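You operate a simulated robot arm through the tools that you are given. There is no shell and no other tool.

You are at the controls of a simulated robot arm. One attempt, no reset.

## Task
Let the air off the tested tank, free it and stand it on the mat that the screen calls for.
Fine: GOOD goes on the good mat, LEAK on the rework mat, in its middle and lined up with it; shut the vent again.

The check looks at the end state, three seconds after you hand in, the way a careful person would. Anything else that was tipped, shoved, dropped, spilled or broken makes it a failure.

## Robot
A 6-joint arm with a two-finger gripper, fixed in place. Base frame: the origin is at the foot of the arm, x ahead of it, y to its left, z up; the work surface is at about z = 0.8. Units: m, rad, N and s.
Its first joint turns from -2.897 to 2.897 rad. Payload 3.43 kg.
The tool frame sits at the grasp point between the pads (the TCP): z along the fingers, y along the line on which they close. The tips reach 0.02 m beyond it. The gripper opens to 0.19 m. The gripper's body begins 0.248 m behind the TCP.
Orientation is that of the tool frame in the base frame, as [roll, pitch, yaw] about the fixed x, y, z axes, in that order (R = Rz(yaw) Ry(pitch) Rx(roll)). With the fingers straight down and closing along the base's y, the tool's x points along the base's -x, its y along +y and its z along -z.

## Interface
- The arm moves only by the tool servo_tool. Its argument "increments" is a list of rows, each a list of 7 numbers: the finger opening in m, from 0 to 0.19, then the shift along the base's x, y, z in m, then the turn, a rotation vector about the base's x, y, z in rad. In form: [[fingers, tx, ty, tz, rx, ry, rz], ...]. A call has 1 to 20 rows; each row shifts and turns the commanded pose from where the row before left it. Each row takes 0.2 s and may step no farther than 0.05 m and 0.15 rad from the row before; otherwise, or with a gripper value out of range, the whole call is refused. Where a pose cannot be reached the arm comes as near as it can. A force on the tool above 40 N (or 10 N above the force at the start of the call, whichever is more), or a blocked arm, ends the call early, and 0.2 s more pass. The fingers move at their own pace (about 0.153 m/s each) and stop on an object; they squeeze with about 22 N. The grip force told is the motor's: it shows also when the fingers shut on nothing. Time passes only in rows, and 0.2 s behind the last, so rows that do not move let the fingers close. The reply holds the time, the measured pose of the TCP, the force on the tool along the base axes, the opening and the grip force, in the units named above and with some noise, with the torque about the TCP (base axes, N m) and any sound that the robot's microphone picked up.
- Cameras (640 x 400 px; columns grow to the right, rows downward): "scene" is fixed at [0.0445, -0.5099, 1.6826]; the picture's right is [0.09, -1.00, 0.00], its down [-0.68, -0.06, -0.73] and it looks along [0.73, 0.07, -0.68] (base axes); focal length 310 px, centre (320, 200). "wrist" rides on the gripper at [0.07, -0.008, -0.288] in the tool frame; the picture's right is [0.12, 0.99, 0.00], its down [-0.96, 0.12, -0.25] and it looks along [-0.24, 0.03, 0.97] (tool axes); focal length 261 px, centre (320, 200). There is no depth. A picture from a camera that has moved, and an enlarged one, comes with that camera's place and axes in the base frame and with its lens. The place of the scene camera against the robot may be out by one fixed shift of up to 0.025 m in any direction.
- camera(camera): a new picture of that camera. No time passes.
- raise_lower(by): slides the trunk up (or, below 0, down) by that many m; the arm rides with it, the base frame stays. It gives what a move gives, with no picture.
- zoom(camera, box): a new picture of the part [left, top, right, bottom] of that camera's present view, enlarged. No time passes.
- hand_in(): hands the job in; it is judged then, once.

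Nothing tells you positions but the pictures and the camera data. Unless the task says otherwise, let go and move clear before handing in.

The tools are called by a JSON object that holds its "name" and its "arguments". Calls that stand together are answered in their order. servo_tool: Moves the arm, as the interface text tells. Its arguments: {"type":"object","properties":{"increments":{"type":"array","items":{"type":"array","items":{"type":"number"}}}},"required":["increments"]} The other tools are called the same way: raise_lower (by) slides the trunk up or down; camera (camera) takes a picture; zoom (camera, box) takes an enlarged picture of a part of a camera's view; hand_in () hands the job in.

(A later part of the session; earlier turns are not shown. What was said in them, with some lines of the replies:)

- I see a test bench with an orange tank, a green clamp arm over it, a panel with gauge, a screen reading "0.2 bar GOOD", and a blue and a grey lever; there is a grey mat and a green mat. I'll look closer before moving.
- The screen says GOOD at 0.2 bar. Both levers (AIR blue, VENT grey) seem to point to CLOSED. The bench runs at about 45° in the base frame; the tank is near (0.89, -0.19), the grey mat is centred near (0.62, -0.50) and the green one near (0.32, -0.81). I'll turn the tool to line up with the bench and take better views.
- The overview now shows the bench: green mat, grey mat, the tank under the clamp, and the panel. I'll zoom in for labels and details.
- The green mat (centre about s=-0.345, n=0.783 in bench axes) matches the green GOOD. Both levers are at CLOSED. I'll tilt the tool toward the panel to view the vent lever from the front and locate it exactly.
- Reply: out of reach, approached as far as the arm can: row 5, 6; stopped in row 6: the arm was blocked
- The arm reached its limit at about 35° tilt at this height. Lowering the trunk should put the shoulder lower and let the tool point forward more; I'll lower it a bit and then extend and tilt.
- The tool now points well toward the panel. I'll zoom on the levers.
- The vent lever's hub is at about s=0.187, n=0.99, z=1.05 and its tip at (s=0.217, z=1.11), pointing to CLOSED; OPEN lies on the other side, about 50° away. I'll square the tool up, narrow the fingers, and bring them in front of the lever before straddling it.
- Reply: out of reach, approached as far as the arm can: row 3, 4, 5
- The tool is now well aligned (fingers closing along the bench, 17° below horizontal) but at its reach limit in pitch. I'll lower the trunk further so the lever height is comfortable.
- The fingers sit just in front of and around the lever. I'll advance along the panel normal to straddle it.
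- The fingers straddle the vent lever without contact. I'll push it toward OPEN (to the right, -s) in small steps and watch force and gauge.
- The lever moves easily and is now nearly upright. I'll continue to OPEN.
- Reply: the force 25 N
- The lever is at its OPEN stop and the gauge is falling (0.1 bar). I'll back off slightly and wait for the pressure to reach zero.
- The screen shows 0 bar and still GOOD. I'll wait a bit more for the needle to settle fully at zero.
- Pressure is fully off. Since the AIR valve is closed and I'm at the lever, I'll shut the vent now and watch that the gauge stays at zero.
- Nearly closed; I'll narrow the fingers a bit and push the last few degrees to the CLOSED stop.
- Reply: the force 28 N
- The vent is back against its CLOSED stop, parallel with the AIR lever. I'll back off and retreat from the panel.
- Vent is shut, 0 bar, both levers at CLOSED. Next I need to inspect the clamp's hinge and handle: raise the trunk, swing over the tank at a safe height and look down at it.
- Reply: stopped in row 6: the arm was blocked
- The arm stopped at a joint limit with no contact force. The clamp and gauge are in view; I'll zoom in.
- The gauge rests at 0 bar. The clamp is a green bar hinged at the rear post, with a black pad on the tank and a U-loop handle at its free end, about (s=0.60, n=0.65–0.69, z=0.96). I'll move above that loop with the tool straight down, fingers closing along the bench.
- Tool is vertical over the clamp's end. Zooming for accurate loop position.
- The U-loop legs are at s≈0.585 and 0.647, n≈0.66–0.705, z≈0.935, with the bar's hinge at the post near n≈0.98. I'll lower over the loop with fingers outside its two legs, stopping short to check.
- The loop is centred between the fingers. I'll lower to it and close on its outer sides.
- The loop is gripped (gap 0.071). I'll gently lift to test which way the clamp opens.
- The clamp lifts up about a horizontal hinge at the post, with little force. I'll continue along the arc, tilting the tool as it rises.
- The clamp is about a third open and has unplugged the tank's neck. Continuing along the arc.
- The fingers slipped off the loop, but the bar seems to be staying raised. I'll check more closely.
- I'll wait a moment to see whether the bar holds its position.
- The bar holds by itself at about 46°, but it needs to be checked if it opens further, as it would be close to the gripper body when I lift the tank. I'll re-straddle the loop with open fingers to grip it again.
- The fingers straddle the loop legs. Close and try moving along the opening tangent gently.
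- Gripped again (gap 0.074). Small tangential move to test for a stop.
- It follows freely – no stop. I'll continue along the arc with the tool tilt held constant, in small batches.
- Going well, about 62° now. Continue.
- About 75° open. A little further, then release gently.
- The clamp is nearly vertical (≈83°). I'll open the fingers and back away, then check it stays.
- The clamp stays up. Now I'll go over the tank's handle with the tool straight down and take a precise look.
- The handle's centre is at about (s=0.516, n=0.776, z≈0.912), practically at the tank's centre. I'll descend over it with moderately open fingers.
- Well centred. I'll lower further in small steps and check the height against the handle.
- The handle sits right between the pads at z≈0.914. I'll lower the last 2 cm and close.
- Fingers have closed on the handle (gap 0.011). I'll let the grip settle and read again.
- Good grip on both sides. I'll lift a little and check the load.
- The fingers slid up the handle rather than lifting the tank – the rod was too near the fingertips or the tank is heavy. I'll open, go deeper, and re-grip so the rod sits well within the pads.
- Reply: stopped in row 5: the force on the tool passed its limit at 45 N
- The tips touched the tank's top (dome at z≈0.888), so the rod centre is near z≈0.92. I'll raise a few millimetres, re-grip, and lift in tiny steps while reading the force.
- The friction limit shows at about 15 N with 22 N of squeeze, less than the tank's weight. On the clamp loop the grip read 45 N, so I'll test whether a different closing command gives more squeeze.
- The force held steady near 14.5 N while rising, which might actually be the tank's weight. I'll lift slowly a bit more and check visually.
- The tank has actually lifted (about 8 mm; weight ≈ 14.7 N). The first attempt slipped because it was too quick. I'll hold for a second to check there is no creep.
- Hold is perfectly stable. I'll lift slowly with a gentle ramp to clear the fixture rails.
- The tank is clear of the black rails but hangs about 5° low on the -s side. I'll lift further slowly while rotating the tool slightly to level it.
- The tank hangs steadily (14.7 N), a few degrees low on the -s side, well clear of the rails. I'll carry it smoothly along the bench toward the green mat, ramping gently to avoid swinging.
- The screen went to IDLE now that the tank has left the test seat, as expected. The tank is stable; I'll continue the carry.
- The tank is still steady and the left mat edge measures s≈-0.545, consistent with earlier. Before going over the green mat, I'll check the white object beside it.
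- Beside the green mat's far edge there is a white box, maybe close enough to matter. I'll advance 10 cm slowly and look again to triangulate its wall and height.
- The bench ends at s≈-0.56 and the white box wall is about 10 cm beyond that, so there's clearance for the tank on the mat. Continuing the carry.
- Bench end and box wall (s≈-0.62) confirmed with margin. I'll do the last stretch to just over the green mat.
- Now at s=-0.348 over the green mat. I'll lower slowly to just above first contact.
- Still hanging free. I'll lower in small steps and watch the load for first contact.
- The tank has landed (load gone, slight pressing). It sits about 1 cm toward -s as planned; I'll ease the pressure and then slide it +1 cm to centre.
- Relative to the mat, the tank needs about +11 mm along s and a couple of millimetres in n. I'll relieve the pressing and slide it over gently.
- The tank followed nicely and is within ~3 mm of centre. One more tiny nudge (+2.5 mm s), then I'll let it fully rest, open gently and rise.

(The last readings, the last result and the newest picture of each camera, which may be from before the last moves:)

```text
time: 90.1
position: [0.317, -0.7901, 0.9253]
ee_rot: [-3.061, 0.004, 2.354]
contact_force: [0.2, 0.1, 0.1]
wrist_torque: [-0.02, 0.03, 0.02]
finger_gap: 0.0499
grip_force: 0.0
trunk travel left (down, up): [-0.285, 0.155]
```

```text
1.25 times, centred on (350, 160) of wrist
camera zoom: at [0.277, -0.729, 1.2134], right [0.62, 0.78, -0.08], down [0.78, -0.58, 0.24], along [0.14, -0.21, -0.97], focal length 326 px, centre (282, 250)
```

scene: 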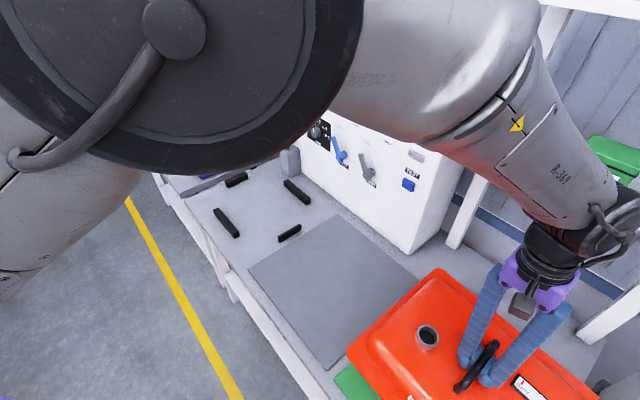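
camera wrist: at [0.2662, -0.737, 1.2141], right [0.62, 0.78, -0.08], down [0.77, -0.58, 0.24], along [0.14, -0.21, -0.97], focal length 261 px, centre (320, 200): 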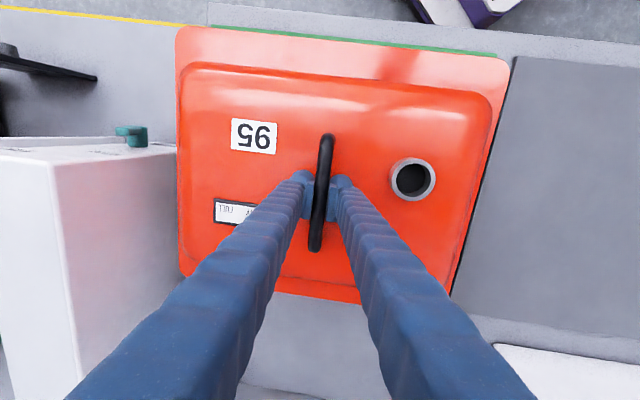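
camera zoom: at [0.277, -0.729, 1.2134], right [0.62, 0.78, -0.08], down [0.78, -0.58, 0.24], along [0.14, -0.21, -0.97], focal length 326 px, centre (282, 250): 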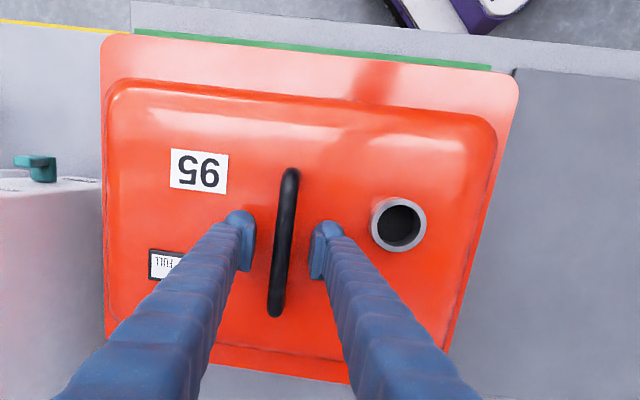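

Released cleanly; the tank stays put. Rising away and levelling the tool.

{"name": "servo_tool", "arguments": {"increments": [[0.05, 0, 0, 0.01, 0, 0, 0], [0.06, 0, 0, 0.02, 0, 0, 0], [0.07, 0, 0, 0.03, 0, 0, 0], [0.1, 0, 0, 0.04, 0, 0, 0], [0.15, 0, 0, 0.04, 0.0292, -0.0292, 0], [0.19, 0, 0, 0.04, 0.0292, -0.0292, 0], [0.19, 0, 0, 0.04, 0, 0, 0], [0.19, 0, 0, 0.04, 0, 0, 0], [0.19, 0, 0, 0.03, 0, 0, 0]]}}

{"name": "camera", "arguments": {"camera": "wrist"}}

{"name": "camera", "arguments": {"camera": "scene"}}

```text
time: 92.1
position: [0.3183, -0.7891, 1.2163]
ee_rot: [3.141, 0.001, 2.355]
contact_force: [0.2, 0.2, 0.6]
wrist_torque: [0.05, -0.02, 0.0]
finger_gap: 0.1898
grip_force: 0.0
trunk travel left (down, up): [-0.285, 0.155]
```

```text
taken
camera wrist: at [0.2604, -0.745, 1.5044], right [0.62, 0.79, 0.0], down [0.76, -0.6, 0.25], along [0.2, -0.15, -0.97], focal length 261 px, centre (320, 200)
```

wrist: 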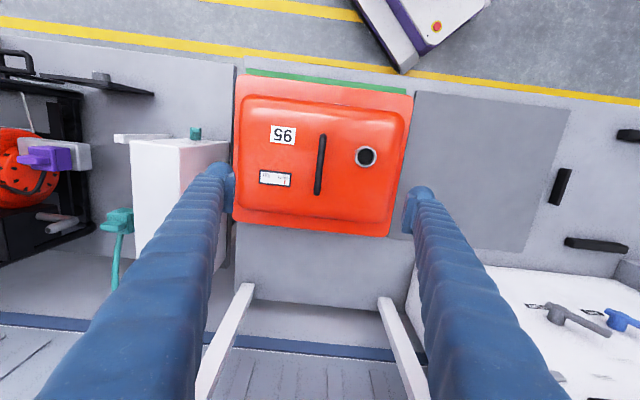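

```text
taken
```

scene: 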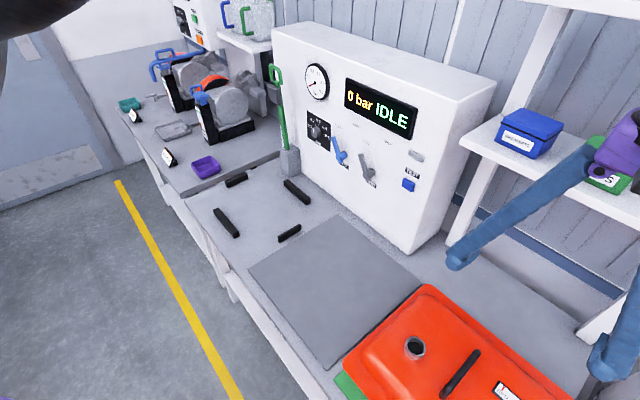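

The tank stands on the green mat. I'll zoom to measure its centring and alignment.

{"name": "zoom", "arguments": {"camera": "wrist", "box": [220, 50, 430, 250]}}

{"name": "zoom", "arguments": {"camera": "scene", "box": [310, 260, 620, 400]}}

{"name": "zoom", "arguments": {"camera": "wrist", "box": [225, 55, 325, 135]}}

{"name": "zoom", "arguments": {"camera": "wrist", "box": [330, 70, 430, 150]}}

```text
2.00 times, centred on (325, 150) of wrist
camera zoom: at [0.2604, -0.745, 1.5044], right [0.62, 0.79, 0.0], down [0.76, -0.6, 0.25], along [0.2, -0.15, -0.97], focal length 521 px, centre (310, 300)
```

zoom: 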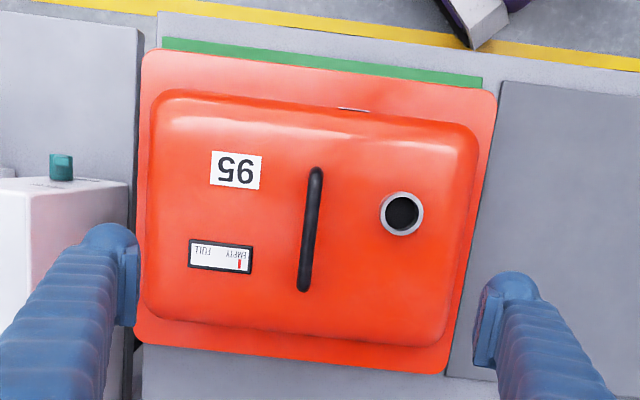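

```text
2.06 times, centred on (465, 330) of scene
camera zoom: at [0.0445, -0.5099, 1.6826], right [0.09, -1.0, 0.0], down [-0.68, -0.06, -0.73], along [0.73, 0.07, -0.68], focal length 640 px, centre (21, -68)
```

zoom: 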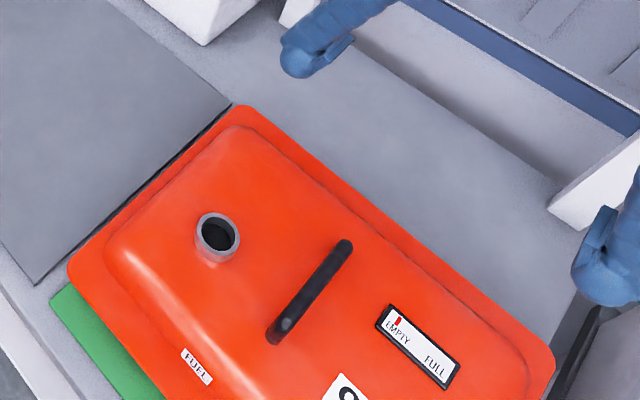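

```text
5.00 times, centred on (275, 95) of wrist
camera zoom: at [0.2604, -0.745, 1.5044], right [0.62, 0.79, 0.0], down [0.76, -0.6, 0.25], along [0.2, -0.15, -0.97], focal length 1303 px, centre (545, 725)
```

zoom: 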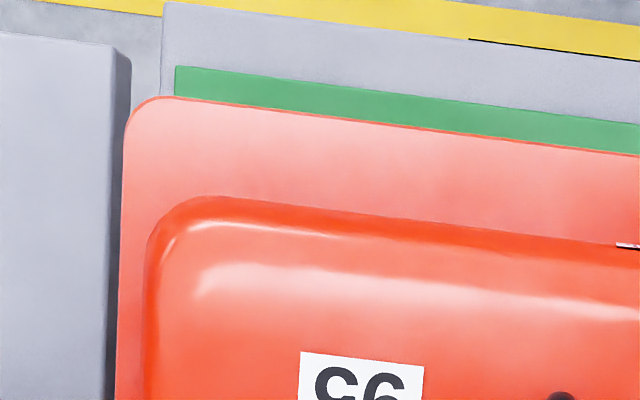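

```text
5.00 times, centred on (380, 110) of wrist
camera zoom: at [0.2604, -0.745, 1.5044], right [0.62, 0.79, 0.0], down [0.76, -0.6, 0.25], along [0.2, -0.15, -0.97], focal length 1303 px, centre (20, 650)
```

zoom: 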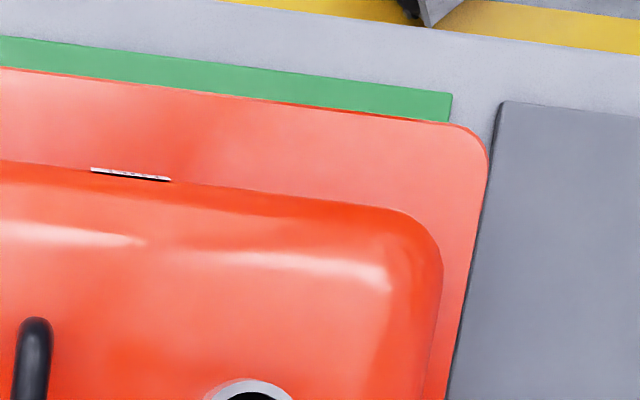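

The tank's centre is within about 1 mm of the mat's centre and lined up within ~0.2°. I'll move the arm clear and double-check the vent lever, clamp and everything else.

{"name": "servo_tool", "arguments": {"increments": [[0.19, 0.01, 0.03, 0.01, 0, 0, 0], [0.19, 0.015, 0.04, 0.01, 0, 0, 0], [0.19, 0.015, 0.04, 0, 0, 0, 0], [0.19, 0.015, 0.04, 0, 0, 0, 0], [0.19, 0.015, 0.04, 0, 0, 0, 0], [0.19, 0.015, 0.04, 0, 0, 0, 0], [0.19, 0.015, 0.04, 0, 0, 0, 0], [0.19, 0.015, 0.04, 0, 0, 0, 0], [0.19, 0.01, 0.03, 0, 0, 0, 0]]}}

{"name": "camera", "arguments": {"camera": "scene"}}

{"name": "camera", "arguments": {"camera": "wrist"}}

{"name": "zoom", "arguments": {"camera": "scene", "box": [290, 50, 450, 210]}}

```text
time: 94.1
position: [0.4416, -0.4475, 1.2372]
ee_rot: [3.141, 0.002, 2.356]
contact_force: [-0.2, -0.3, 0.3]
wrist_torque: [-0.07, 0.0, 0.02]
finger_gap: 0.1901
grip_force: 0.0
trunk travel left (down, up): [-0.285, 0.155]
```

```text
taken
```

scene: 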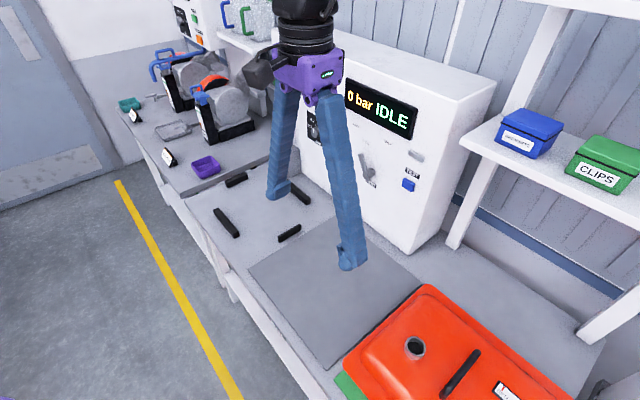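

```text
taken
camera wrist: at [0.3852, -0.404, 1.5245], right [0.62, 0.79, 0.0], down [0.76, -0.6, 0.25], along [0.2, -0.16, -0.97], focal length 261 px, centre (320, 200)
```

wrist: 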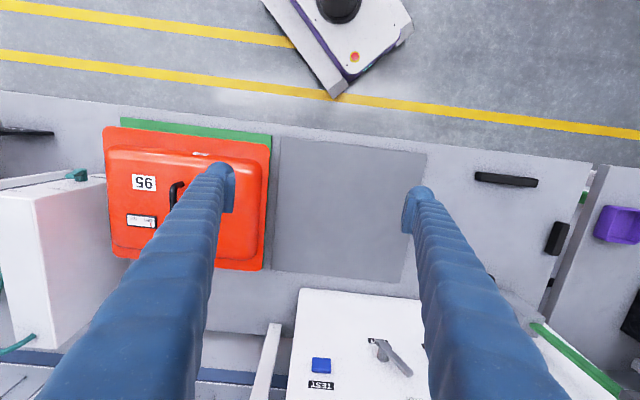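

```text
2.50 times, centred on (370, 130) of scene
camera zoom: at [0.0445, -0.5099, 1.6826], right [0.09, -1.0, 0.0], down [-0.68, -0.06, -0.73], along [0.73, 0.07, -0.68], focal length 775 px, centre (195, 375)
```

zoom: 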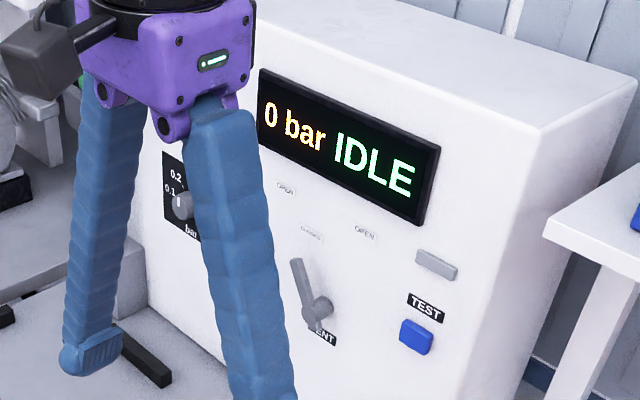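

Vent at CLOSED, 0 bar. One last check of the tank on the mat from this angle.

{"name": "zoom", "arguments": {"camera": "wrist", "box": [90, 105, 290, 285]}}

{"name": "zoom", "arguments": {"camera": "scene", "box": [310, 260, 620, 400]}}

{"name": "zoom", "arguments": {"camera": "scene", "box": [110, 40, 330, 260]}}

```text
2.22 times, centred on (190, 195) of wrist
camera zoom: at [0.3852, -0.404, 1.5245], right [0.62, 0.79, 0.0], down [0.76, -0.6, 0.25], along [0.2, -0.16, -0.97], focal length 579 px, centre (609, 211)
```

zoom: 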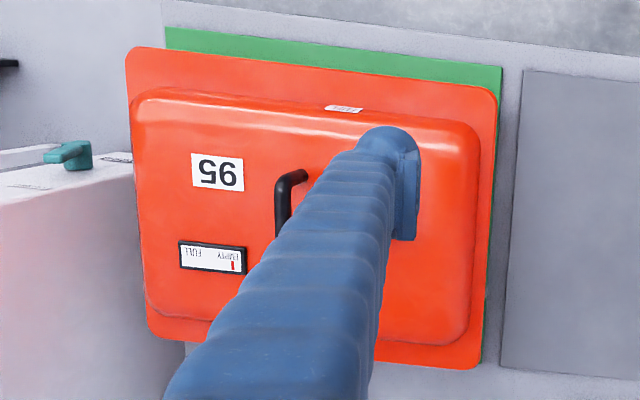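

```text
2.06 times, centred on (465, 330) of scene
camera zoom: at [0.0445, -0.5099, 1.6826], right [0.09, -1.0, 0.0], down [-0.68, -0.06, -0.73], along [0.73, 0.07, -0.68], focal length 640 px, centre (21, -68)
```

zoom: 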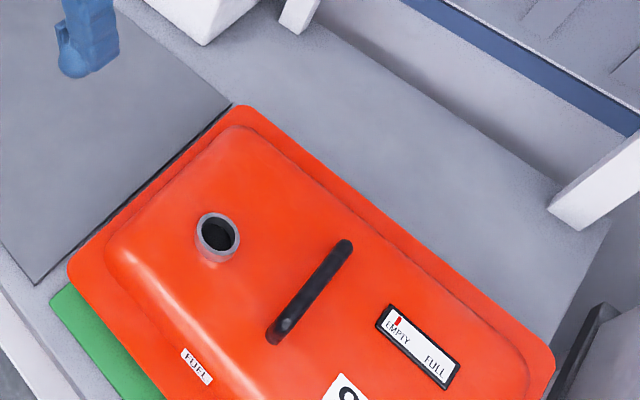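

```text
1.82 times, centred on (220, 150) of scene
camera zoom: at [0.0445, -0.5099, 1.6826], right [0.09, -1.0, 0.0], down [-0.68, -0.06, -0.73], along [0.73, 0.07, -0.68], focal length 564 px, centre (502, 291)
```

zoom: 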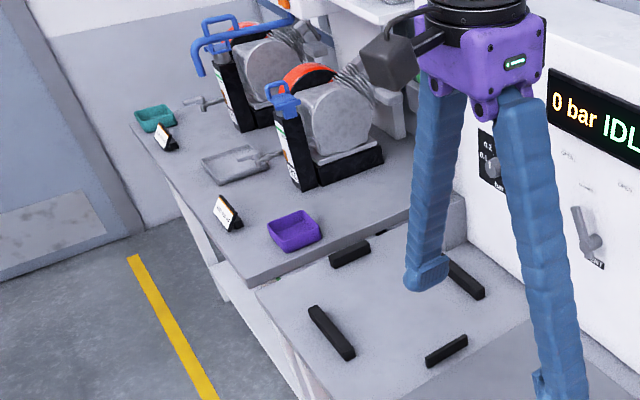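

Everything checks out: tank 95 stands flat on the green mat, centred and lined up. The vent is shut, the pressure is 0 bar, the clamp stands open, nothing else has moved, and the arm is clear with its fingers open. Handing in.

{"name": "hand_in", "arguments": {}}

```text
The job is handed in.
```

The screen called GOOD, so the vented tank (number 95) now stands on the green mat, and I have handed the job in. The hand-in gave no verdict. The mats carried no labels, so I took green as the good mat because the screen shows GOOD in green.

- **Air:** I opened the vent until the gauge read 0 bar, then shut it before moving the tank. It still reads 0 bar, and both levers point to CLOSED.
- **Tank:** From the pictures, it is within about 1 mm of the mat's middle along the bench. I put the depth within a few millimetres, because the tank hides the mat's back edge. It is turned less than half a degree from the mat.
- **Clamp:** It is swung up and holds itself open. I left it that way.
- **Slips and bumps:**
  - My first lift was too quick and the fingers slid up the handle. The tank stayed on its seat, or settled back onto it.
  - Going back in, the fingertips pressed on the tank top hard enough (45 N) to stop the arm. I saw no mark or shift afterwards.

Nothing else looks moved in the final pictures. The arm is clear of the tank, with the fingers open.
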